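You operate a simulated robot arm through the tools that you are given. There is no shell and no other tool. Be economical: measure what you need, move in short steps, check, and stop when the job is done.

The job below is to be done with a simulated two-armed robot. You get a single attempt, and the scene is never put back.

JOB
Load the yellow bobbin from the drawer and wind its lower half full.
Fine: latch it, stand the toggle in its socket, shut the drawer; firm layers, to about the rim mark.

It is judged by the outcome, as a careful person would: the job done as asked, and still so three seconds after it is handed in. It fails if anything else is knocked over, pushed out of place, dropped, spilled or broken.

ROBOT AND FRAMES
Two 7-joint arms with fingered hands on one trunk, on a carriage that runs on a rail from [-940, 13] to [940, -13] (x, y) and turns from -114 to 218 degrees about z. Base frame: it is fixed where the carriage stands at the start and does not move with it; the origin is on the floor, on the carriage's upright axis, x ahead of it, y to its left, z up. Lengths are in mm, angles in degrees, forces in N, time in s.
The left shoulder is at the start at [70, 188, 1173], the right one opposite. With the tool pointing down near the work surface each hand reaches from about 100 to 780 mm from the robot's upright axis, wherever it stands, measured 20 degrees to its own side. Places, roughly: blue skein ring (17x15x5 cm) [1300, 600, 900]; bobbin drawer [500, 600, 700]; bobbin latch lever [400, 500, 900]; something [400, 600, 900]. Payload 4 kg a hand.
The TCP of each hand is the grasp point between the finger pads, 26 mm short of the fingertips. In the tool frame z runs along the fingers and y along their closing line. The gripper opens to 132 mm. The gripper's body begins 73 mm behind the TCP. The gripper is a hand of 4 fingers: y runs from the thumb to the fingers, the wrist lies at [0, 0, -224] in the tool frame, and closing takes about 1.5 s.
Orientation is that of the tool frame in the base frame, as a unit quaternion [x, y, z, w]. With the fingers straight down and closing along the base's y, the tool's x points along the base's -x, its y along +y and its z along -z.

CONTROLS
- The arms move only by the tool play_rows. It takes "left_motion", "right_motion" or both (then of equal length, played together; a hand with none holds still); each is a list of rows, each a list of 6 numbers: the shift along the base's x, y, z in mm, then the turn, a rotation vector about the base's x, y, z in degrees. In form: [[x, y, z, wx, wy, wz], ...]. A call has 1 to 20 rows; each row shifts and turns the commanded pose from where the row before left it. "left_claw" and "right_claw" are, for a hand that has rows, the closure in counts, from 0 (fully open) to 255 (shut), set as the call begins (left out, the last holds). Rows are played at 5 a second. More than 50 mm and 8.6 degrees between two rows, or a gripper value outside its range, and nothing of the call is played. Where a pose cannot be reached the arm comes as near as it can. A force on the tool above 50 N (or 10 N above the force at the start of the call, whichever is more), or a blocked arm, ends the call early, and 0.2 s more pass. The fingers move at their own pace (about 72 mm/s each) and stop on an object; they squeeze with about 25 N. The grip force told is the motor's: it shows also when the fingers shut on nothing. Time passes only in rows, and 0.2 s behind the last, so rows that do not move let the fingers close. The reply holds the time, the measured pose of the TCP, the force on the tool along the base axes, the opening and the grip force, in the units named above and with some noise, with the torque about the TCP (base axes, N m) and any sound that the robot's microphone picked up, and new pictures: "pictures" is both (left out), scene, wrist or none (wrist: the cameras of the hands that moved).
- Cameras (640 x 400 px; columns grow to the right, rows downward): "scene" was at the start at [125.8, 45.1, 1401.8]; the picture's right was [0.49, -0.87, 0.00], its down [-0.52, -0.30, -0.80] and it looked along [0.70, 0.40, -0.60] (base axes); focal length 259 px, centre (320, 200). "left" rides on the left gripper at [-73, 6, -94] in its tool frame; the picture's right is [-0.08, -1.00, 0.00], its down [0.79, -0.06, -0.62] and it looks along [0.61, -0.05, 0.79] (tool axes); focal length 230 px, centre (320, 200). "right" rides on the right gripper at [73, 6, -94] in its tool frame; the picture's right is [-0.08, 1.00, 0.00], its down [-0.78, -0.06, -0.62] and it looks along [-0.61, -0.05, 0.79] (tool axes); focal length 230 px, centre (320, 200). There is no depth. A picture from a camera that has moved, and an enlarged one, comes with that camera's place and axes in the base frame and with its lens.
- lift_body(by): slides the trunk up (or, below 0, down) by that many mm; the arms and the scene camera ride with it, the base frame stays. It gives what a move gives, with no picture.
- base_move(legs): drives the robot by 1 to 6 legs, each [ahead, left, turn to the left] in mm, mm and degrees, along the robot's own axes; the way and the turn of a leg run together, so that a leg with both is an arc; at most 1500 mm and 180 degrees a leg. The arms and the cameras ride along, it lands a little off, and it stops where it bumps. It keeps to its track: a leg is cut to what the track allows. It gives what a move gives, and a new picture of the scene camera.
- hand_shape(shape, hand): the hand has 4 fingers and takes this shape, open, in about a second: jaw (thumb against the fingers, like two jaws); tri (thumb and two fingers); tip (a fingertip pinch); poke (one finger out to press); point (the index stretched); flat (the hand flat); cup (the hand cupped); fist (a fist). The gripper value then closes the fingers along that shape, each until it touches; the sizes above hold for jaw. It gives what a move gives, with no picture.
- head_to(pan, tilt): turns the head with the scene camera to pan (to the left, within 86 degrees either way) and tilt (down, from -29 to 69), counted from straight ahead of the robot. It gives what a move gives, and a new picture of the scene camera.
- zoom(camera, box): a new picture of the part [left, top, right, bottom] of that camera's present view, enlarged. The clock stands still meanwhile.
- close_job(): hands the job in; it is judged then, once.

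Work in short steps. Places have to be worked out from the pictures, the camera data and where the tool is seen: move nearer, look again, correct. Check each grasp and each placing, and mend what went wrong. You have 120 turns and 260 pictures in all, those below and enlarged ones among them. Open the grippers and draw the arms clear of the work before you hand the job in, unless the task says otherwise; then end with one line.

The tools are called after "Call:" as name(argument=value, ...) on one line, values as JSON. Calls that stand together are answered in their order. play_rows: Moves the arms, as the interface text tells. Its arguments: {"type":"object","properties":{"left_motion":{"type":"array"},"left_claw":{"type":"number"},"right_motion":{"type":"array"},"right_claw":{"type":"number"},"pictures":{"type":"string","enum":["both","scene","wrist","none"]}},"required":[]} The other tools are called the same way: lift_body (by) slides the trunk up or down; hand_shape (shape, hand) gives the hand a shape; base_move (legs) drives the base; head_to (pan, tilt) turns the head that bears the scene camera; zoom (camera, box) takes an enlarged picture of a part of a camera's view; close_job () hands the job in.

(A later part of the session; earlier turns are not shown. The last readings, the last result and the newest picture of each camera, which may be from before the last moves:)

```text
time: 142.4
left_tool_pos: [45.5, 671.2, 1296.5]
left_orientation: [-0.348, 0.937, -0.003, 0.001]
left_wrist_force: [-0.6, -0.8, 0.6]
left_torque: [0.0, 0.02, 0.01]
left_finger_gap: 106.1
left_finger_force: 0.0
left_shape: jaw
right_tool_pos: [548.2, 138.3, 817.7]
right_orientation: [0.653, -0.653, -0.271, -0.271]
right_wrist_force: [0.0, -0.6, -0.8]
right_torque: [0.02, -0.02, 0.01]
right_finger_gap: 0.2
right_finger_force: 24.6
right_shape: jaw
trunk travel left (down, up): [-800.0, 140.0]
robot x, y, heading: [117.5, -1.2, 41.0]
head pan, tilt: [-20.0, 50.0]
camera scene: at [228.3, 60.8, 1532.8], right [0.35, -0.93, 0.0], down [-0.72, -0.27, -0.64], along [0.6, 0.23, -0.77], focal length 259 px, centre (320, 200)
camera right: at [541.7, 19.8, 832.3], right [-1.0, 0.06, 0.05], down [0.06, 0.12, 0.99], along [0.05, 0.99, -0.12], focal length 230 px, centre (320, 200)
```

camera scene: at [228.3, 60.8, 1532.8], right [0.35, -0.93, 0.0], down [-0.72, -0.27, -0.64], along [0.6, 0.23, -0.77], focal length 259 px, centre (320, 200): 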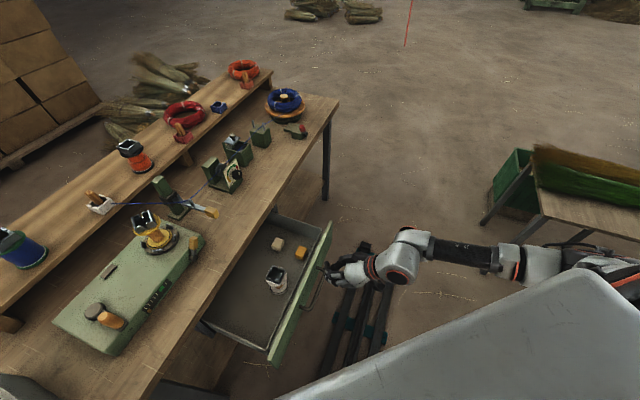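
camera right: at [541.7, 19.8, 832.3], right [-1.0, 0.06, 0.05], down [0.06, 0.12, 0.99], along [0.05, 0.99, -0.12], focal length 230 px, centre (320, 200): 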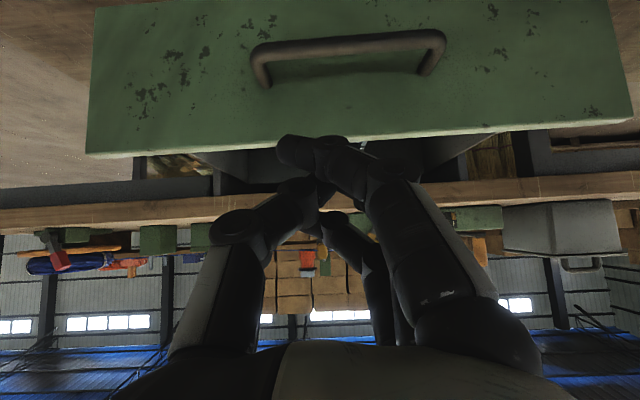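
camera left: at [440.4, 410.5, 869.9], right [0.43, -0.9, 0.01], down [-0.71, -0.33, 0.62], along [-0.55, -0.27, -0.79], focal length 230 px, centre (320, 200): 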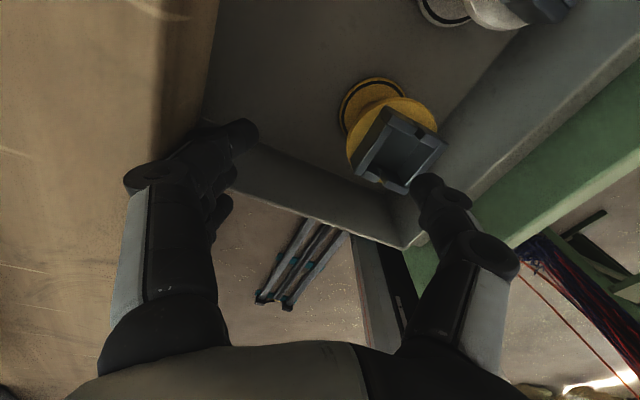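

Drawer front top edge z≈765, handle z≈694. I lower to z≈758 and push above the handle at moderate speed.

Call:
play_rows(right_motion=[[-5, 0, -20, 0, 0, 0], [-5, 0, -20, 0, 0, 0], [0, 0, -20, 0, 0, 0], [0, 10, 0, 0, 0, 0], [0, 10, 0, 0, 0, 0], [0, 10, 0, 0, 0, 0], [0, 6, 0, 0, 0, 0], [0, 6, 0, 0, 0, 0], [0, 6, 0, 0, 0, 0], [0, 6, 0, 0, 0, 0], [0, 8, 0, 0, 0, 0], [0, 10, 0, 0, 0, 0], [0, 10, 0, 0, 0, 0], [0, 10, 0, 0, 0, 0], [0, 10, 0, 0, 0, 0]], pictures="both")

```text
time: 145.6
left_tool_pos: [46.3, 670.8, 1297.1]
left_orientation: [-0.347, 0.938, -0.004, 0.0]
left_wrist_force: [-1.1, 0.7, 0.2]
left_torque: [-0.05, 0.02, -0.04]
left_finger_gap: 106.0
left_finger_force: 0.2
left_shape: jaw
right_tool_pos: [536.1, 240.2, 758.9]
right_orientation: [-0.653, 0.654, 0.27, 0.269]
right_wrist_force: [-0.2, -1.2, 0.1]
right_torque: [-0.02, 0.0, 0.01]
right_finger_gap: 0.2
right_finger_force: 24.5
right_shape: jaw
trunk travel left (down, up): [-800.0, 140.0]
robot x, y, heading: [119.7, -7.0, 40.9]
head pan, tilt: [-20.0, 50.0]
camera scene: at [228.2, 60.9, 1532.8], right [0.35, -0.93, 0.0], down [-0.72, -0.27, -0.64], along [0.6, 0.23, -0.77], focal length 259 px, centre (320, 200)
camera right: at [531.3, 122.1, 774.1], right [-1.0, 0.06, 0.06], down [0.06, 0.12, 0.99], along [0.05, 0.99, -0.12], focal length 230 px, centre (320, 200)
```

scene: 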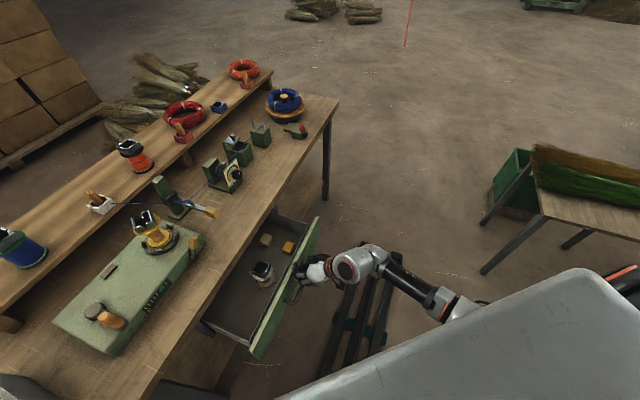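
right: 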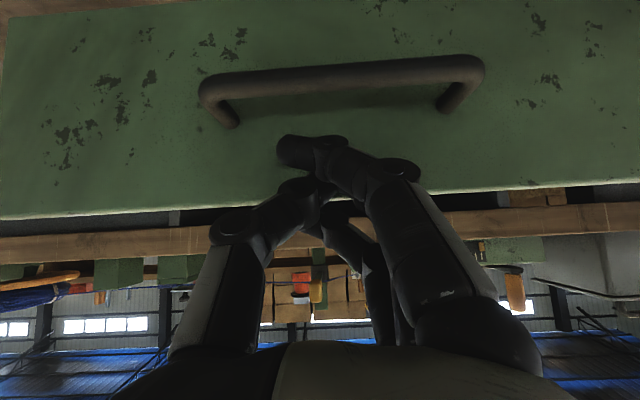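

Drawer is sliding in. Continue to close it.

Call:
play_rows(right_motion=[[0, 10, 0, 0, 0, 0], [0, 10, 0, 0, 0, 0], [0, 10, 0, 0, 0, 0], [0, 10, 0, 0, 0, 0], [0, 10, 0, 0, 0, 0], [0, 10, 0, 0, 0, 0], [0, 10, 0, 0, 0, 0], [0, 10, 0, 0, 0, 0], [0, 10, 0, 0, 0, 0], [0, 10, 0, 0, 0, 0], [0, 10, 0, 0, 0, 0], [0, 10, 0, 0, 0, 0], [0, 8, 0, 0, 0, 0], [0, 6, 0, 0, 0, 0], [0, 4, 0, 0, 0, 0], [0, 4, 0, 0, 0, 0], [0, 4, 0, 0, 0, 0], [0, 4, 0, 0, 0, 0]], pictures="both")

```text
time: 149.4
left_tool_pos: [47.5, 671.1, 1297.6]
left_orientation: [-0.348, 0.937, -0.003, 0.001]
left_wrist_force: [-0.8, 0.7, 0.1]
left_torque: [0.02, -0.01, 0.0]
left_finger_gap: 106.1
left_finger_force: 0.2
left_shape: jaw
right_tool_pos: [535.8, 388.8, 760.8]
right_orientation: [-0.653, 0.654, 0.271, 0.271]
right_wrist_force: [-0.1, -1.5, 1.2]
right_torque: [-0.03, 0.04, 0.01]
right_finger_gap: 0.0
right_finger_force: 24.8
right_shape: jaw
trunk travel left (down, up): [-800.0, 140.0]
robot x, y, heading: [119.6, -0.0, 40.7]
head pan, tilt: [-20.0, 50.0]
camera scene: at [228.2, 60.5, 1532.8], right [0.35, -0.93, 0.0], down [-0.72, -0.27, -0.64], along [0.6, 0.23, -0.77], focal length 259 px, centre (320, 200)
camera right: at [531.0, 270.7, 773.7], right [-1.0, 0.06, 0.06], down [0.06, 0.12, 0.99], along [0.05, 0.99, -0.12], focal length 230 px, centre (320, 200)
```

scene: 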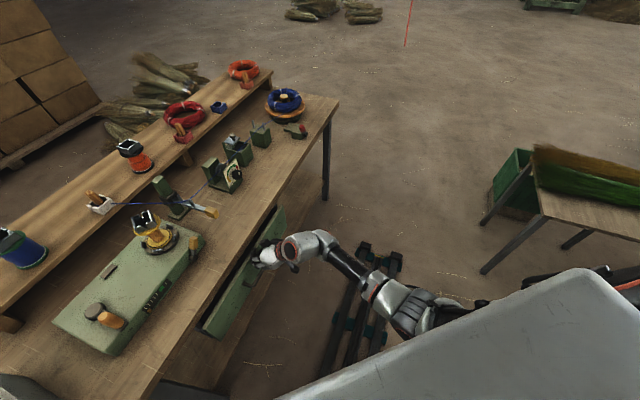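
right: 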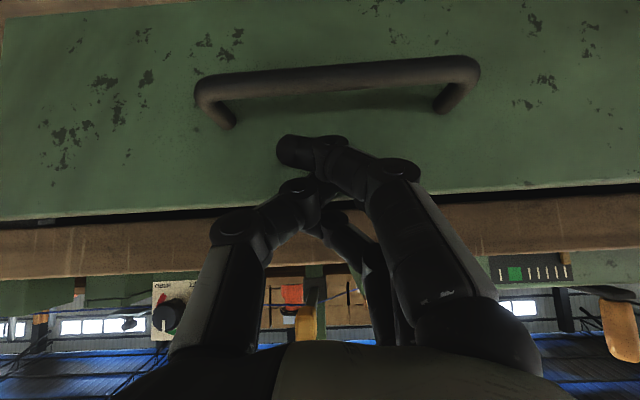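

Nearly closed, no stop felt yet; push on in small steps until it seats.

Call:
play_rows(right_motion=[[0, 4, 0, 0, 0, 0], [0, 4, 0, 0, 0, 0], [0, 4, 0, 0, 0, 0], [0, 4, 0, 0, 0, 0], [0, 3, 0, 0, 0, 0], [0, 3, 0, 0, 0, 0], [0, 3, 0, 0, 0, 0]], pictures="wrist")

```text
time: 151.2
left_tool_pos: [46.3, 666.3, 1300.0]
left_orientation: [-0.347, 0.938, -0.002, 0.003]
left_wrist_force: [-0.6, -0.8, -1.0]
left_torque: [-0.01, 0.02, 0.01]
left_finger_gap: 106.1
left_finger_force: 0.1
left_shape: jaw
right_tool_pos: [537.9, 406.1, 756.2]
right_orientation: [-0.653, 0.656, 0.267, 0.268]
right_wrist_force: [-2.2, -27.5, 15.4]
right_torque: [-0.07, -0.11, 0.32]
right_finger_gap: 0.0
right_finger_force: 25.0
right_shape: jaw
trunk travel left (down, up): [-800.0, 140.0]
robot x, y, heading: [116.6, -2.6, 40.4]
head pan, tilt: [-20.0, 50.0]
stopped in row 7 (right hand): the force on the tool passed its limit at 52 N (the readings are from after the stop); the commanded pose is now the measured one
camera right: at [531.7, 288.9, 772.2], right [-1.0, 0.06, 0.05], down [0.06, 0.13, 0.99], along [0.05, 0.99, -0.13], focal length 230 px, centre (320, 200)
```

right: 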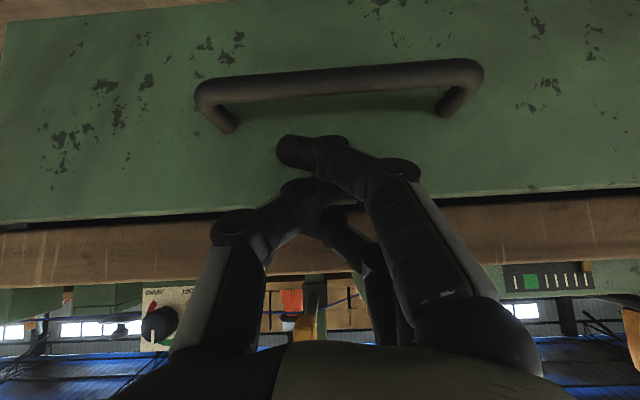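

The drawer is shut against its stop. Retreat and rise, then drive to x≈250 facing the bench for the toggle.

Call:
play_rows(right_motion=[[0, -20, 0, 0, 0, 0], [0, -40, 10, 0, 0, 0], [0, -40, 20, 0, 0, 0], [0, -40, 25, 0, 0, 0], [0, -30, 35, 0, 0, 0], [0, -30, 40, 0, 0, 0], [0, 0, 45, 0, 0, 0], [0, 0, 45, 0, 0, 0], [0, 0, 40, 0, 0, 0]], right_claw=100, pictures="none")

Call:
base_move(legs=[[0, 0, 49.5], [0, -135, 0]])

Call:
head_to(pan=-8, tilt=48)

```text
time: 153.2
left_tool_pos: [47.6, 671.4, 1297.0]
left_orientation: [-0.346, 0.938, -0.003, 0.001]
left_wrist_force: [0.7, 0.5, -0.2]
left_torque: [0.01, 0.0, 0.02]
left_finger_gap: 106.4
left_finger_force: 0.0
left_shape: jaw
right_tool_pos: [536.8, 211.1, 1014.0]
right_orientation: [-0.654, 0.655, 0.268, 0.266]
right_wrist_force: [0.3, -0.3, 0.4]
right_torque: [-0.05, 0.03, 0.01]
right_finger_gap: 80.3
right_finger_force: 0.1
right_shape: jaw
trunk travel left (down, up): [-800.0, 140.0]
robot x, y, heading: [116.6, -1.8, 40.8]
head pan, tilt: [-20.0, 50.0]
```

```text
time: 156.7
left_tool_pos: [-310.4, 376.3, 1295.9]
left_orientation: [0.71, -0.705, 0.003, -0.003]
left_wrist_force: [-0.7, -0.1, 0.1]
left_torque: [0.0, 0.0, 0.02]
left_finger_gap: 106.4
left_finger_force: 0.1
left_shape: jaw
right_tool_pos: [359.0, 452.0, 1014.7]
right_orientation: [0.869, -0.319, -0.354, -0.13]
right_wrist_force: [-0.2, 0.4, 0.6]
right_torque: [0.0, -0.02, 0.02]
right_finger_gap: 80.3
right_finger_force: 0.0
right_shape: jaw
trunk travel left (down, up): [-800.0, 140.0]
robot x, y, heading: [253.9, -3.2, 90.6]
head pan, tilt: [-20.0, 50.0]
camera scene: at [274.6, 121.4, 1532.9], right [0.94, -0.33, 0.0], down [-0.25, -0.72, -0.64], along [0.22, 0.61, -0.77], focal length 259 px, centre (320, 200)
```

scene: 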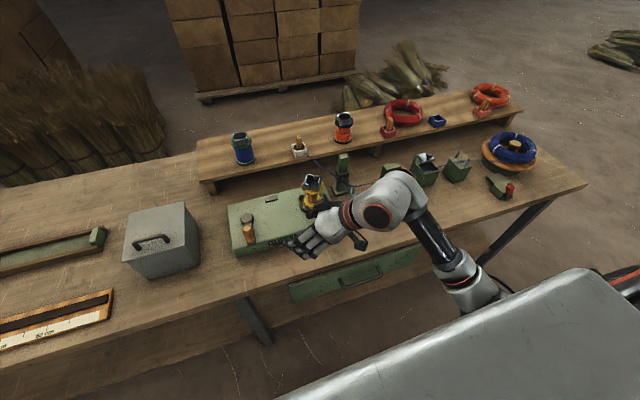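

```text
time: 157.4
left_tool_pos: [-307.0, 376.3, 1298.1]
left_orientation: [0.709, -0.705, 0.003, -0.003]
left_wrist_force: [-0.8, 0.6, -0.1]
left_torque: [-0.01, -0.01, 0.0]
left_finger_gap: 105.9
left_finger_force: 0.1
left_shape: jaw
right_tool_pos: [361.9, 452.9, 1012.9]
right_orientation: [0.869, -0.319, -0.356, -0.129]
right_wrist_force: [0.0, -0.1, 0.5]
right_torque: [0.02, 0.02, 0.0]
right_finger_gap: 80.3
right_finger_force: 0.1
right_shape: jaw
trunk travel left (down, up): [-800.0, 140.0]
robot x, y, heading: [249.4, -5.0, 90.5]
head pan, tilt: [-8.0, 48.0]
camera scene: at [263.4, 126.7, 1535.5], right [0.99, -0.13, 0.0], down [-0.1, -0.74, -0.67], along [0.09, 0.66, -0.74], focal length 259 px, centre (320, 200)
```

scene: 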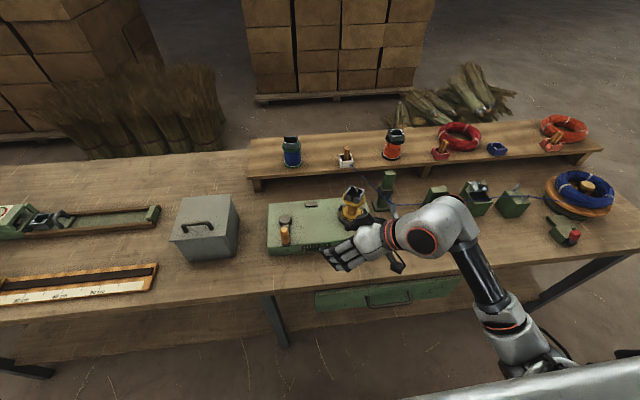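

Drawer is shut. Zoom on the toggle, thread and tension dial.

Call:
zoom(camera="scene", box=[315, 130, 415, 230])

Call:
zoom(camera="scene", box=[415, 150, 625, 260])

Call:
play_rows(right_motion=[[5, 0, 10, 0, 0, -8.3], [5, 0, 10, 0, 0, -8.3], [5, 0, 10, 0, 0, -8.3], [5, 0, 10, 0, 0, -8.3], [5, 0, 10, 0, 0, -8.3], [5, 0, 10, 0, 0, -8.3], [0, 0, 0, 0, 0, 0]], pictures="wrist")

```text
4.00 times, centred on (365, 180) of scene
camera zoom: at [263.4, 126.7, 1535.5], right [0.99, -0.13, 0.0], down [-0.1, -0.74, -0.67], along [0.09, 0.66, -0.74], focal length 1037 px, centre (140, 280)
```

zoom: 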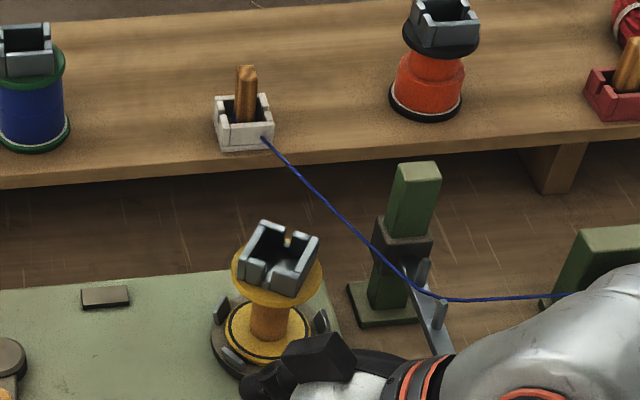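

```text
3.05 times, centred on (520, 205) of scene
camera zoom: at [263.4, 126.7, 1535.5], right [0.99, -0.13, 0.0], down [-0.1, -0.74, -0.67], along [0.09, 0.66, -0.74], focal length 790 px, centre (-290, 185)
```

zoom: 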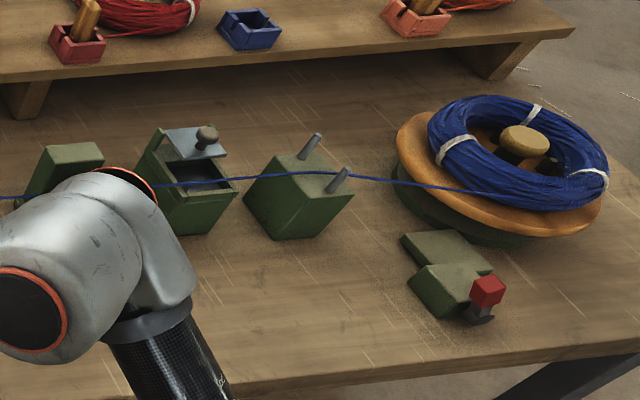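

```text
time: 159.1
left_tool_pos: [-307.3, 376.1, 1297.5]
left_orientation: [0.71, -0.704, 0.003, -0.003]
left_wrist_force: [0.8, -0.6, 0.2]
left_torque: [-0.02, 0.02, 0.01]
left_finger_gap: 106.1
left_finger_force: 0.1
left_shape: jaw
right_tool_pos: [391.0, 453.3, 1075.5]
right_orientation: [-0.654, 0.656, 0.267, 0.268]
right_wrist_force: [0.4, -0.3, 0.9]
right_torque: [-0.01, -0.01, 0.02]
right_finger_gap: 80.3
right_finger_force: 0.1
right_shape: jaw
trunk travel left (down, up): [-800.0, 140.0]
robot x, y, heading: [255.1, -3.1, 90.7]
head pan, tilt: [-8.0, 48.0]
camera right: at [386.1, 334.6, 1090.1], right [-1.0, 0.06, 0.06], down [0.06, 0.13, 0.99], along [0.05, 0.99, -0.13], focal length 230 px, centre (320, 200)
```

right: 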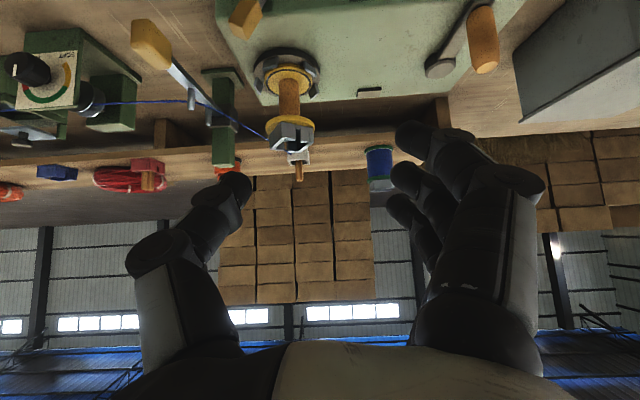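

Toggle peg top ≈ (462, 878, 966) on the shelf. I lower the trunk 100 mm for reach, and move the tilted right hand over at z≈1040 toward it.

Call:
lift_body(by=-100)

Call:
play_rows(right_motion=[[8, 20, 32, 0, 0, 0], [8, 20, 32, 0, 0, 0], [9, 40, 0, 0, 0, 0], [9, 40, 0, 0, 0, 0], [9, 40, 0, 0, 0, 0], [9, 40, 0, 0, 0, 0], [9, 40, 0, 0, 0, 0], [9, 40, 0, 0, 0, 0], [0, 40, 0, 0, 0, 0], [0, 40, 0, 0, 0, 0], [0, 0, 0, 0, 0, 0]], right_claw=150, pictures="both")

```text
time: 160.4
left_tool_pos: [-306.4, 376.2, 1197.5]
left_orientation: [0.71, -0.705, 0.003, -0.002]
left_wrist_force: [-0.2, 0.3, 0.2]
left_torque: [0.03, -0.02, 0.0]
left_finger_gap: 106.0
left_finger_force: 0.0
left_shape: jaw
right_tool_pos: [391.4, 453.5, 973.7]
right_orientation: [-0.654, 0.656, 0.268, 0.266]
right_wrist_force: [0.9, -0.4, -0.4]
right_torque: [0.0, -0.01, 0.0]
right_finger_gap: 80.3
right_finger_force: 0.1
right_shape: jaw
trunk travel left (down, up): [-700.0, 240.0]
robot x, y, heading: [251.1, -5.4, 90.9]
head pan, tilt: [-8.0, 48.0]
```

```text
time: 162.8
left_tool_pos: [-308.0, 375.3, 1197.3]
left_orientation: [0.709, -0.705, 0.002, -0.003]
left_wrist_force: [0.2, 0.1, -0.2]
left_torque: [-0.01, 0.01, 0.0]
left_finger_gap: 106.0
left_finger_force: 0.0
left_shape: jaw
right_tool_pos: [460.7, 810.3, 1038.5]
right_orientation: [-0.654, 0.656, 0.267, 0.267]
right_wrist_force: [-0.1, -0.3, -0.2]
right_torque: [-0.04, -0.01, -0.02]
right_finger_gap: 54.9
right_finger_force: 0.1
right_shape: jaw
trunk travel left (down, up): [-700.0, 240.0]
robot x, y, heading: [249.9, -5.1, 90.7]
head pan, tilt: [-8.0, 48.0]
camera scene: at [262.7, 126.2, 1435.6], right [0.99, -0.13, 0.0], down [-0.1, -0.74, -0.67], along [0.09, 0.66, -0.74], focal length 259 px, centre (320, 200)
camera right: at [454.5, 693.5, 1053.6], right [-1.0, 0.06, 0.06], down [0.06, 0.13, 0.99], along [0.05, 0.99, -0.13], focal length 230 px, centre (320, 200)
```

scene: 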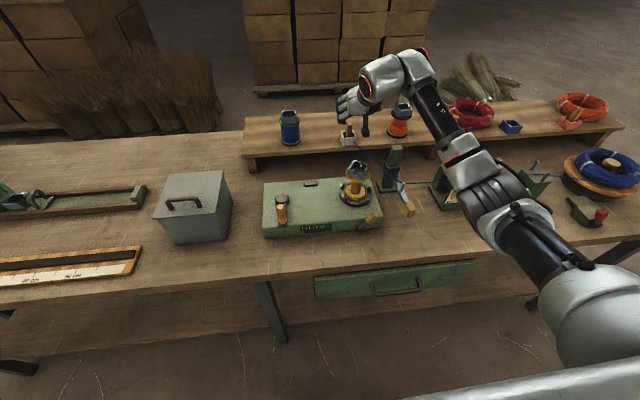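
right: 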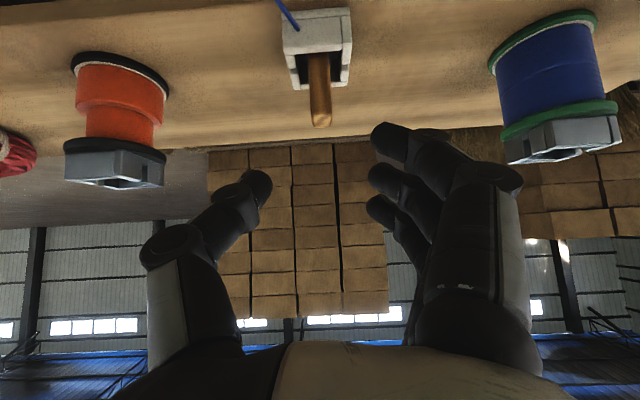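

The peg is right ahead (x≈459.5). I approach down-forward with jaws open around it and re-look.

Call:
play_rows(right_motion=[[-0.5, 6, -15, 0, 0, 0], [0, 6, -15, 0, 0, 0], [0, 6, -15, 0, 0, 0], [0, 6, -10, 0, 0, 0], [0, 0, 0, 0, 0, 0]], pictures="wrist")

Call:
zoom(camera="scene", box=[310, 90, 400, 160])

```text
time: 164.0
left_tool_pos: [-307.7, 375.7, 1197.4]
left_orientation: [0.71, -0.704, 0.002, -0.003]
left_wrist_force: [-1.1, -0.1, 0.2]
left_torque: [0.0, -0.02, 0.01]
left_finger_gap: 106.3
left_finger_force: 0.0
left_shape: jaw
right_tool_pos: [461.2, 837.1, 983.6]
right_orientation: [-0.654, 0.655, 0.268, 0.267]
right_wrist_force: [-1.4, 0.7, 0.0]
right_torque: [0.0, 0.0, 0.0]
right_finger_gap: 55.1
right_finger_force: 0.0
right_shape: jaw
trunk travel left (down, up): [-700.0, 240.0]
robot x, y, heading: [253.6, -2.9, 90.2]
head pan, tilt: [-8.0, 48.0]
camera right: at [455.3, 718.3, 999.2], right [-1.0, 0.06, 0.06], down [0.06, 0.13, 0.99], along [0.05, 0.99, -0.13], focal length 230 px, centre (320, 200)
```

right: 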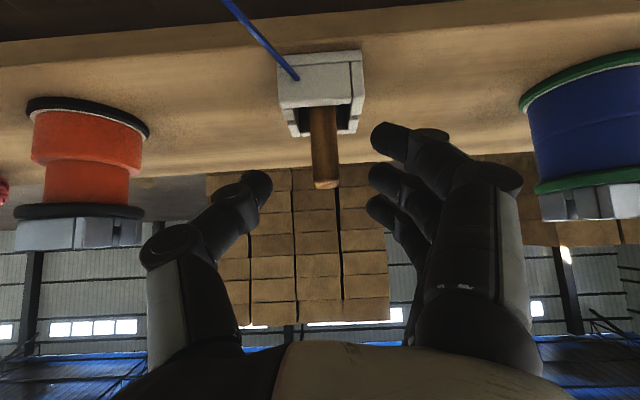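

```text
5.71 times, centred on (355, 125) of scene
camera zoom: at [262.3, 126.5, 1435.6], right [0.99, -0.13, 0.0], down [-0.1, -0.74, -0.67], along [0.09, 0.66, -0.74], focal length 1481 px, centre (120, 629)
```

zoom: 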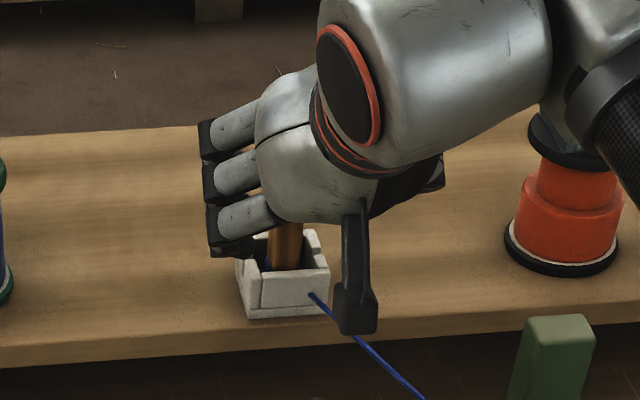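

Advance to TCP ≈ (458, 857, 957) around the peg and close gently.

Call:
play_rows(right_motion=[[-1, 7, -9, 0, 0, 0], [-1, 7, -9, 0, 0, 0], [-1, 6, -8, 0, 0, 0], [0, 0, 0, 0, 0, 0]], pictures="wrist")

Call:
zoom(camera="scene", box=[310, 90, 400, 160])

```text
time: 165.0
left_tool_pos: [-307.1, 376.3, 1197.2]
left_orientation: [0.709, -0.705, 0.003, -0.003]
left_wrist_force: [-1.4, -0.1, -0.5]
left_torque: [0.0, 0.02, 0.03]
left_finger_gap: 106.4
left_finger_force: 0.1
left_shape: jaw
right_tool_pos: [458.5, 857.0, 958.2]
right_orientation: [-0.654, 0.655, 0.268, 0.266]
right_wrist_force: [-0.6, -0.3, 0.1]
right_torque: [0.0, 0.0, 0.0]
right_finger_gap: 54.9
right_finger_force: 0.1
right_shape: jaw
trunk travel left (down, up): [-700.0, 240.0]
robot x, y, heading: [251.0, -4.7, 90.4]
head pan, tilt: [-8.0, 48.0]
camera right: at [453.0, 738.4, 973.2], right [-1.0, 0.06, 0.06], down [0.06, 0.13, 0.99], along [0.05, 0.99, -0.13], focal length 230 px, centre (320, 200)
```

right: 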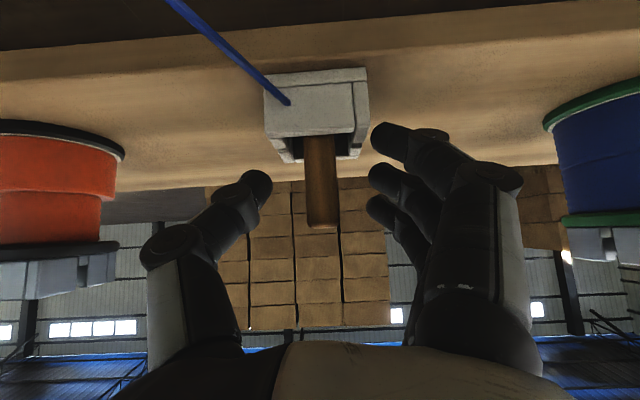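

```text
5.71 times, centred on (355, 125) of scene
camera zoom: at [262.2, 126.6, 1435.6], right [0.99, -0.13, 0.0], down [-0.1, -0.74, -0.67], along [0.09, 0.66, -0.74], focal length 1481 px, centre (120, 629)
```

zoom: 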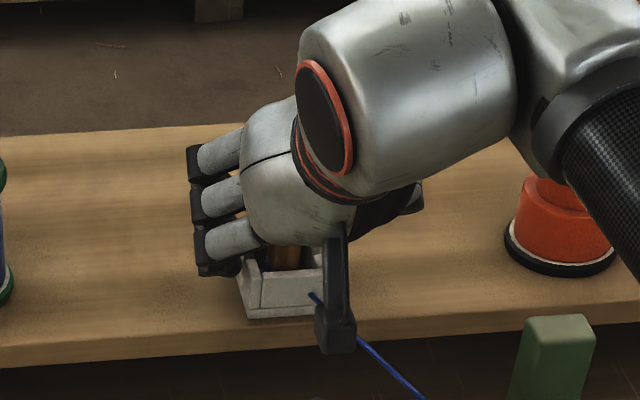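

The peg (top z≈972) lies between thumb and fingers at the TCP. Close.

Call:
play_rows(right_motion=[[0, 2, -2, 0, 0, 0], [0, 0, 0, 0, 0, 0], [0, 0, 0, 0, 0, 0], [0, 0, 0, 0, 0, 0], [0, 0, 0, 0, 0, 0], [0, 0, 0, 0, 0, 0]], right_claw=255, pictures="wrist")

Call:
play_rows(right_motion=[[0, 0, 5, 0, 0, 0], [0, 0, 10, 0, 0, 0], [0, 0, 15, 0, 0, 0], [0, 0, 20, 0, 0, 0], [0, 0, 20, 0, 0, 0], [0, 0, 0, 0, 0, 0]], pictures="wrist")

Call:
zoom(camera="scene", box=[310, 80, 410, 160])

```text
time: 166.4
left_tool_pos: [-308.5, 375.5, 1197.8]
left_orientation: [0.71, -0.705, 0.003, -0.004]
left_wrist_force: [-0.4, 0.4, -0.2]
left_torque: [0.01, -0.03, -0.02]
left_finger_gap: 106.1
left_finger_force: 0.0
left_shape: jaw
right_tool_pos: [456.4, 859.3, 954.3]
right_orientation: [-0.653, 0.656, 0.267, 0.268]
right_wrist_force: [-7.7, 0.5, 0.5]
right_torque: [0.0, 0.24, -0.02]
right_finger_gap: 10.2
right_finger_force: 25.5
right_shape: jaw
trunk travel left (down, up): [-700.0, 240.0]
robot x, y, heading: [253.9, -1.9, 90.8]
head pan, tilt: [-8.0, 48.0]
camera right: at [451.0, 740.7, 971.4], right [-1.0, 0.06, 0.06], down [0.06, 0.13, 0.99], along [0.05, 0.99, -0.13], focal length 230 px, centre (320, 200)
```

right: 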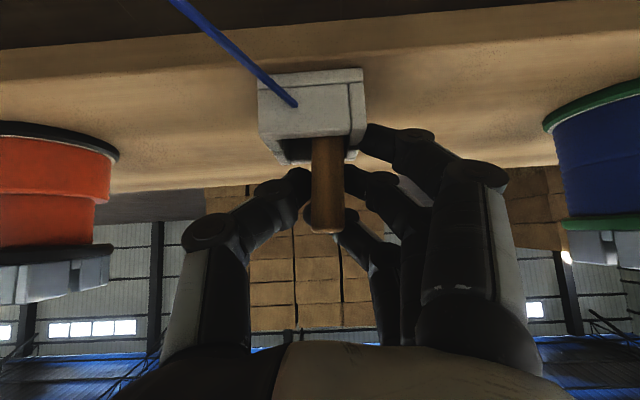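

```text
time: 167.8
left_tool_pos: [-307.6, 377.8, 1196.7]
left_orientation: [0.709, -0.705, 0.003, -0.002]
left_wrist_force: [0.4, 0.3, -0.2]
left_torque: [0.01, -0.02, 0.0]
left_finger_gap: 106.1
left_finger_force: 0.1
left_shape: jaw
right_tool_pos: [458.2, 858.4, 1024.4]
right_orientation: [-0.653, 0.656, 0.267, 0.267]
right_wrist_force: [-0.7, -0.9, -0.8]
right_torque: [-0.01, 0.01, -0.01]
right_finger_gap: 8.7
right_finger_force: 25.0
right_shape: jaw
trunk travel left (down, up): [-700.0, 240.0]
robot x, y, heading: [252.7, -3.3, 90.8]
head pan, tilt: [-8.0, 48.0]
camera right: at [452.6, 740.9, 1040.5], right [-1.0, 0.06, 0.06], down [0.06, 0.13, 0.99], along [0.05, 0.99, -0.13], focal length 230 px, centre (320, 200)
```

right: 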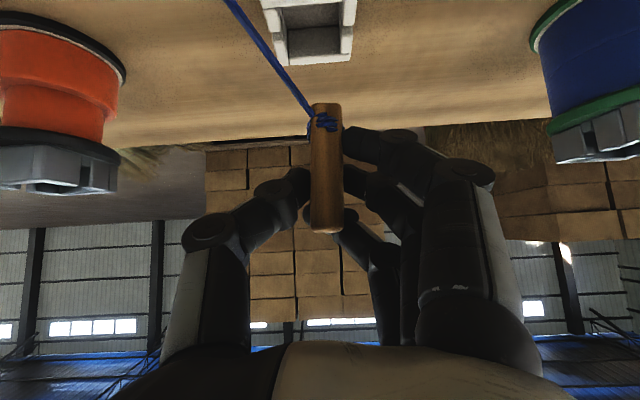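

```text
5.00 times, centred on (360, 120) of scene
camera zoom: at [262.1, 127.3, 1435.5], right [0.99, -0.13, 0.0], down [-0.1, -0.74, -0.67], along [0.09, 0.66, -0.74], focal length 1296 px, centre (120, 600)
```

zoom: 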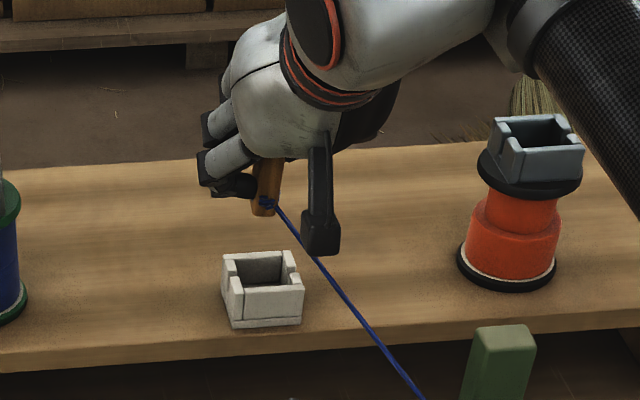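

Toggle is held upright (length ≈70 mm, bottom ≈53 mm below TCP), thread tied near its bottom. Move it over the bobbin's cup.

Call:
play_rows(right_motion=[[0, -15, 20, 0, 0, 0], [-3, -32, 0, 0, 0, 0], [-3, -32, 0, 0, 0, 0], [-3, -32, 0, 0, 0, 0], [-3, -32, 0, 0, 0, 0], [-3, -32, 0, 0, 0, 0], [-1, -33, 0, 0, 0, 0], [0, 0, 0, 0, 0, 0]], pictures="both")

Call:
zoom(camera="scene", box=[310, 110, 430, 230])

```text
time: 169.6
left_tool_pos: [-309.5, 377.7, 1196.8]
left_orientation: [0.709, -0.705, 0.003, -0.002]
left_wrist_force: [0.1, -0.3, -0.6]
left_torque: [-0.02, 0.02, -0.02]
left_finger_gap: 106.5
left_finger_force: 0.2
left_shape: jaw
right_tool_pos: [440.3, 653.4, 1045.7]
right_orientation: [-0.654, 0.655, 0.268, 0.267]
right_wrist_force: [-0.5, -0.2, -0.9]
right_torque: [-0.03, -0.02, 0.01]
right_finger_gap: 8.6
right_finger_force: 24.3
right_shape: jaw
trunk travel left (down, up): [-700.0, 240.0]
robot x, y, heading: [250.8, -3.1, 90.3]
head pan, tilt: [-8.0, 48.0]
camera scene: at [262.1, 127.4, 1435.5], right [0.99, -0.13, 0.0], down [-0.1, -0.74, -0.67], along [0.09, 0.66, -0.74], focal length 259 px, centre (320, 200)
camera right: at [434.4, 534.6, 1061.4], right [-1.0, 0.06, 0.06], down [0.06, 0.13, 0.99], along [0.05, 0.99, -0.13], focal length 230 px, centre (320, 200)
```

scene: 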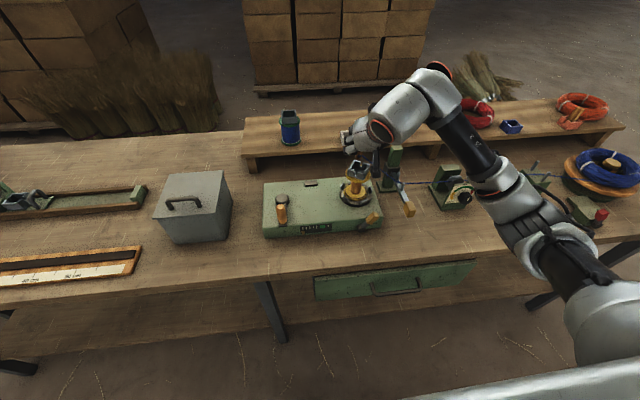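
right: 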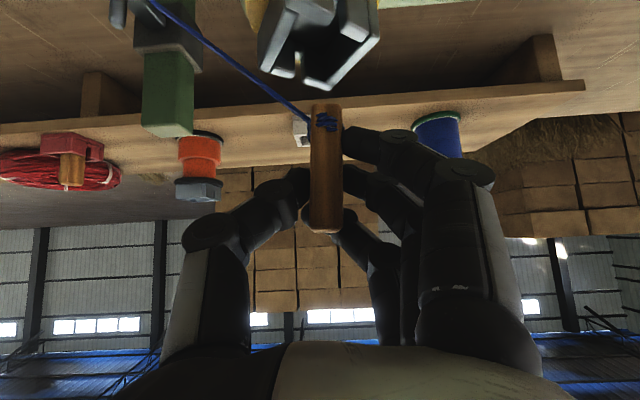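

```text
3.33 times, centred on (370, 170) of scene
camera zoom: at [262.1, 127.4, 1435.5], right [0.99, -0.13, 0.0], down [-0.1, -0.74, -0.67], along [0.09, 0.66, -0.74], focal length 864 px, centre (153, 300)
```

zoom: 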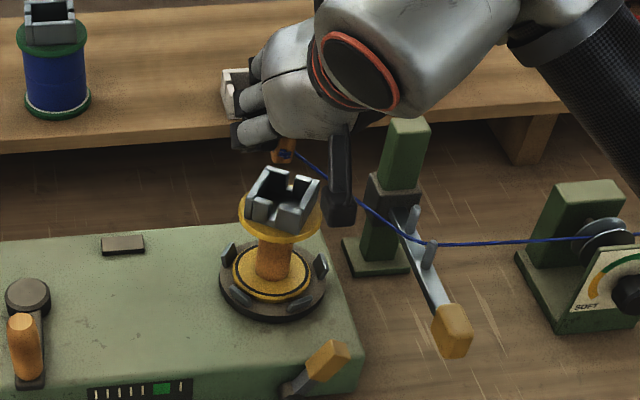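

Peg is right over the cup (both ≈ (434.7, 652.5)). Descend 30 mm and check.

Call:
play_rows(right_motion=[[0, 0, -10, 0, 0, 0], [0, 0, -10, 0, 0, 0], [0, 0, -10, 0, 0, 0], [0, 0, 0, 0, 0, 0]], pictures="wrist")

Call:
zoom(camera="scene", box=[320, 140, 390, 200])

Call:
zoom(camera="right", box=[230, 0, 420, 140])

```text
time: 170.6
left_tool_pos: [-308.2, 375.6, 1198.3]
left_orientation: [0.71, -0.704, 0.002, -0.003]
left_wrist_force: [-0.3, 0.1, -0.3]
left_torque: [-0.01, 0.0, 0.01]
left_finger_gap: 106.1
left_finger_force: 0.0
left_shape: jaw
right_tool_pos: [440.4, 652.3, 1016.6]
right_orientation: [-0.654, 0.656, 0.268, 0.267]
right_wrist_force: [-0.1, -1.9, 2.7]
right_torque: [-0.01, 0.01, -0.01]
right_finger_gap: 8.6
right_finger_force: 24.9
right_shape: jaw
trunk travel left (down, up): [-700.0, 240.0]
robot x, y, heading: [251.3, -1.0, 90.5]
head pan, tilt: [-8.0, 48.0]
camera right: at [434.9, 533.4, 1032.5], right [-1.0, 0.06, 0.06], down [0.06, 0.13, 0.99], along [0.05, 0.99, -0.13], focal length 230 px, centre (320, 200)
```

right: 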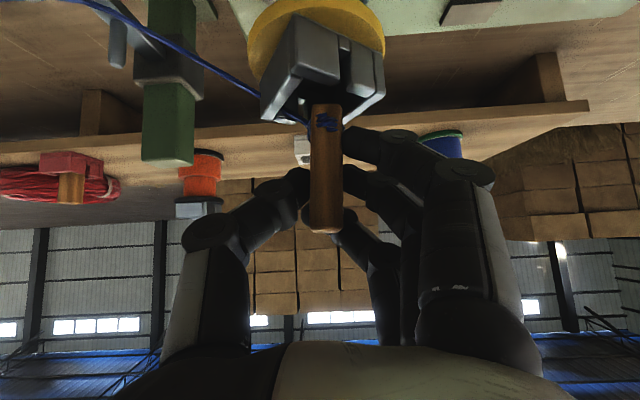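

```text
6.67 times, centred on (355, 170) of scene
camera zoom: at [262.1, 126.4, 1435.6], right [0.99, -0.13, 0.0], down [-0.1, -0.74, -0.67], along [0.09, 0.66, -0.74], focal length 1728 px, centre (87, 400)
```

zoom: 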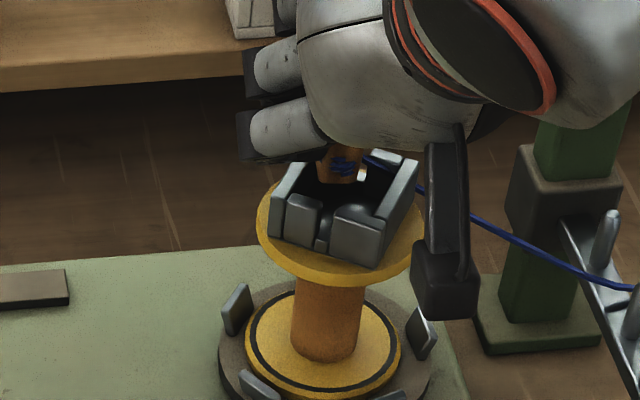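

```text
2.86 times, centred on (325, 70) of right
camera zoom: at [434.9, 533.4, 1032.5], right [-1.0, 0.06, 0.06], down [0.06, 0.13, 0.99], along [0.05, 0.99, -0.13], focal length 657 px, centre (306, 571)
```

zoom: 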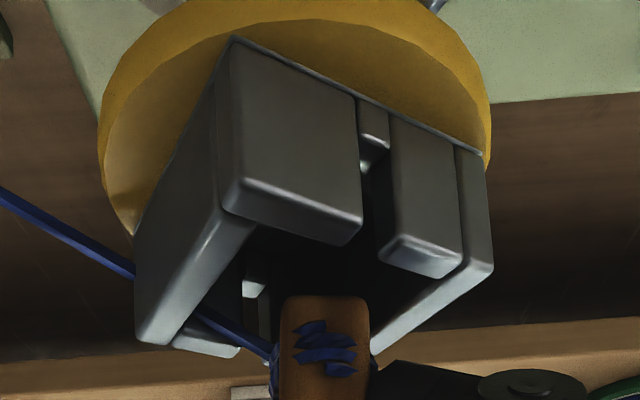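

Peg bottom is just above the opening and centred. Continue down slowly until it touches the cup floor.

Call:
play_rows(right_motion=[[0, 0, -6, 0, 0, 0], [0, 0, -6, 0, 0, 0], [0, 0, -5, 0, 0, 0], [0, 0, 0, 0, 0, 0]], pictures="none")

Call:
zoom(camera="scene", box=[320, 140, 390, 200])

Call:
zoom(camera="right", box=[230, 0, 420, 140])

```text
time: 171.6
left_tool_pos: [-306.1, 375.9, 1199.2]
left_orientation: [0.71, -0.705, 0.003, -0.002]
left_wrist_force: [1.3, 0.0, -0.2]
left_torque: [0.0, -0.01, 0.0]
left_finger_gap: 105.7
left_finger_force: 0.0
left_shape: jaw
right_tool_pos: [439.9, 651.7, 998.2]
right_orientation: [-0.654, 0.655, 0.268, 0.266]
right_wrist_force: [3.4, -2.7, 2.1]
right_torque: [-0.12, -0.01, 0.03]
right_finger_gap: 6.3
right_finger_force: 25.3
right_shape: jaw
trunk travel left (down, up): [-700.0, 240.0]
robot x, y, heading: [251.6, -1.7, 90.6]
head pan, tilt: [-8.0, 48.0]
```

```text
6.67 times, centred on (355, 170) of scene
camera zoom: at [262.6, 126.1, 1435.6], right [0.99, -0.13, 0.0], down [-0.1, -0.74, -0.67], along [0.09, 0.66, -0.74], focal length 1728 px, centre (87, 400)
```

zoom: 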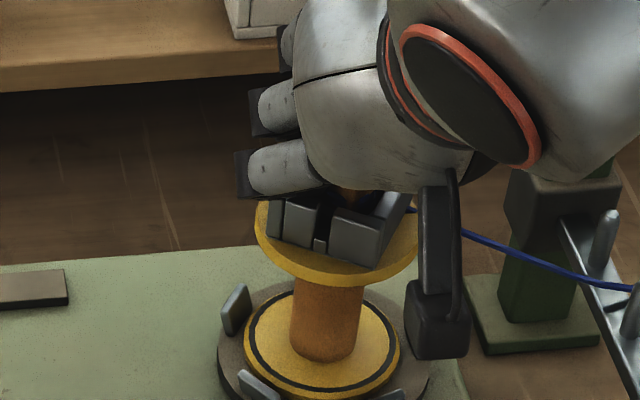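

```text
2.86 times, centred on (325, 70) of right
camera zoom: at [435.5, 532.4, 1014.5], right [-1.0, 0.06, 0.06], down [0.06, 0.13, 0.99], along [0.05, 0.99, -0.13], focal length 657 px, centre (306, 571)
```

zoom: 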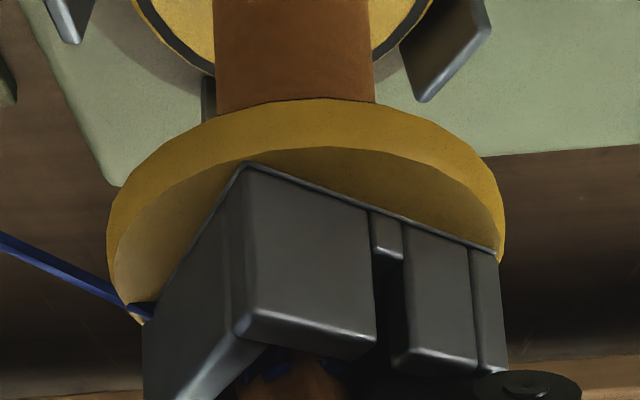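

Grip gap changed slightly; look at the whole wrist view before continuing.

Call:
zoom(camera="right", box=[160, 0, 480, 300])

Call:
zoom(camera="scene", box=[335, 150, 375, 185])

```text
1.33 times, centred on (320, 150) of right
camera zoom: at [435.5, 532.4, 1014.5], right [-1.0, 0.06, 0.06], down [0.06, 0.13, 0.99], along [0.05, 0.99, -0.13], focal length 307 px, centre (320, 267)
```

zoom: 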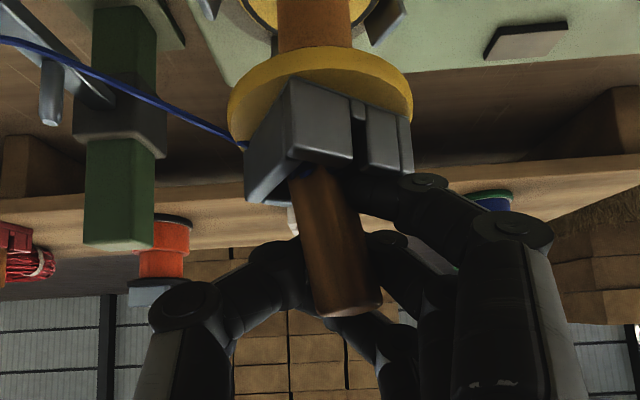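

```text
11.43 times, centred on (355, 168) of scene
camera zoom: at [262.6, 126.1, 1435.6], right [0.99, -0.13, 0.0], down [-0.1, -0.74, -0.67], along [0.09, 0.66, -0.74], focal length 2962 px, centre (-80, 571)
```

zoom: 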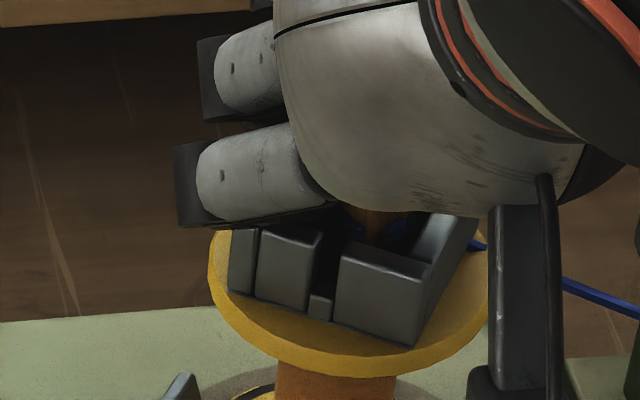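

The thread's pull has tilted the peg ~14° in the grip (its foot toward +x), though its foot is inside the cup. I rotate the hand about y to stand it upright again, then lower to the floor.

Call:
play_rows(right_motion=[[0, 0, 0, 0, 5, 0], [0, 0, 0, 0, 5, 0], [0, 0, 0, 0, 4, 0], [0, 0, 0, 0, 0, 0]], pictures="wrist")

Call:
zoom(camera="scene", box=[320, 140, 390, 200])

```text
time: 172.6
left_tool_pos: [-307.8, 376.7, 1196.7]
left_orientation: [0.71, -0.704, 0.004, -0.003]
left_wrist_force: [0.2, -0.4, -0.6]
left_torque: [-0.03, -0.01, -0.03]
left_finger_gap: 106.4
left_finger_force: 0.0
left_shape: jaw
right_tool_pos: [442.9, 651.0, 999.1]
right_orientation: [-0.617, 0.683, 0.346, 0.184]
right_wrist_force: [5.0, -3.6, -0.2]
right_torque: [-0.12, -0.21, 0.04]
right_finger_gap: 6.0
right_finger_force: 25.4
right_shape: jaw
trunk travel left (down, up): [-700.0, 240.0]
robot x, y, heading: [252.3, 0.2, 90.2]
head pan, tilt: [-8.0, 48.0]
camera right: at [440.6, 532.6, 1015.0], right [-0.95, 0.06, 0.3], down [0.3, 0.13, 0.94], along [0.02, 0.99, -0.14], focal length 230 px, centre (320, 200)
```

right: 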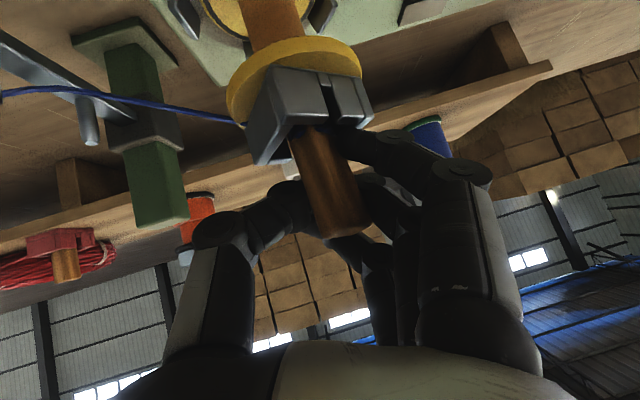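

```text
6.67 times, centred on (355, 170) of scene
camera zoom: at [262.8, 126.7, 1435.5], right [0.99, -0.13, 0.0], down [-0.1, -0.74, -0.67], along [0.09, 0.66, -0.74], focal length 1728 px, centre (87, 400)
```

zoom: 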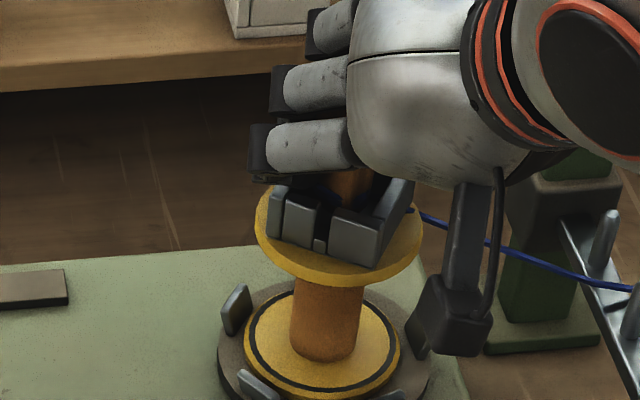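

Peg is now within ~5° of upright. Lower to the cup floor.

Call:
play_rows(right_motion=[[0, 0, -4, 0, 3, 0], [0, 0, -4, 0, 0, 0], [0, 0, -3, 0, 0, 0], [0, 0, -3, 0, 0, 0], [0, 0, 0, 0, 0, 0]], pictures="wrist")

Call:
zoom(camera="scene", box=[320, 140, 390, 200])

```text
time: 173.8
left_tool_pos: [-307.1, 372.2, 1199.9]
left_orientation: [0.709, -0.705, 0.001, -0.004]
left_wrist_force: [0.6, -0.1, -0.4]
left_torque: [0.02, 0.02, 0.0]
left_finger_gap: 106.3
left_finger_force: 0.1
left_shape: jaw
right_tool_pos: [442.6, 650.2, 991.5]
right_orientation: [-0.606, 0.686, 0.367, 0.169]
right_wrist_force: [9.9, 8.9, 45.8]
right_torque: [-0.25, 0.64, 0.0]
right_finger_gap: 6.3
right_finger_force: 24.9
right_shape: jaw
trunk travel left (down, up): [-700.0, 240.0]
robot x, y, heading: [252.7, -6.1, 90.4]
head pan, tilt: [-8.0, 48.0]
camera right: at [442.0, 531.4, 1006.5], right [-0.94, 0.05, 0.35], down [0.35, 0.12, 0.93], along [0.01, 0.99, -0.13], focal length 230 px, centre (320, 200)
```

right: 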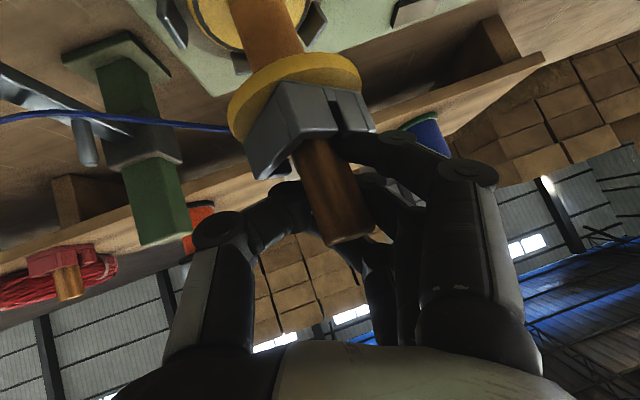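

```text
6.67 times, centred on (355, 170) of scene
camera zoom: at [262.3, 121.9, 1436.5], right [0.99, -0.13, 0.0], down [-0.1, -0.73, -0.67], along [0.09, 0.67, -0.74], focal length 1728 px, centre (87, 400)
```

zoom: 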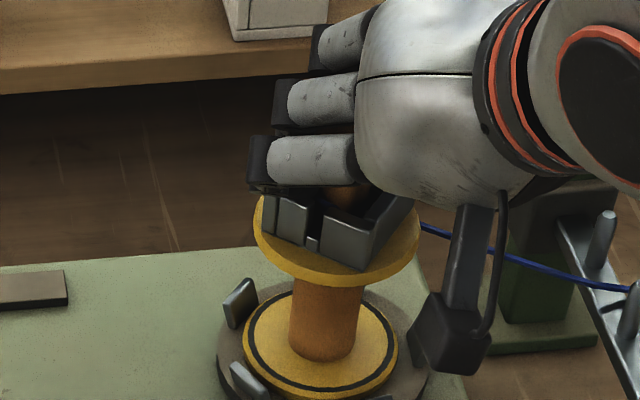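

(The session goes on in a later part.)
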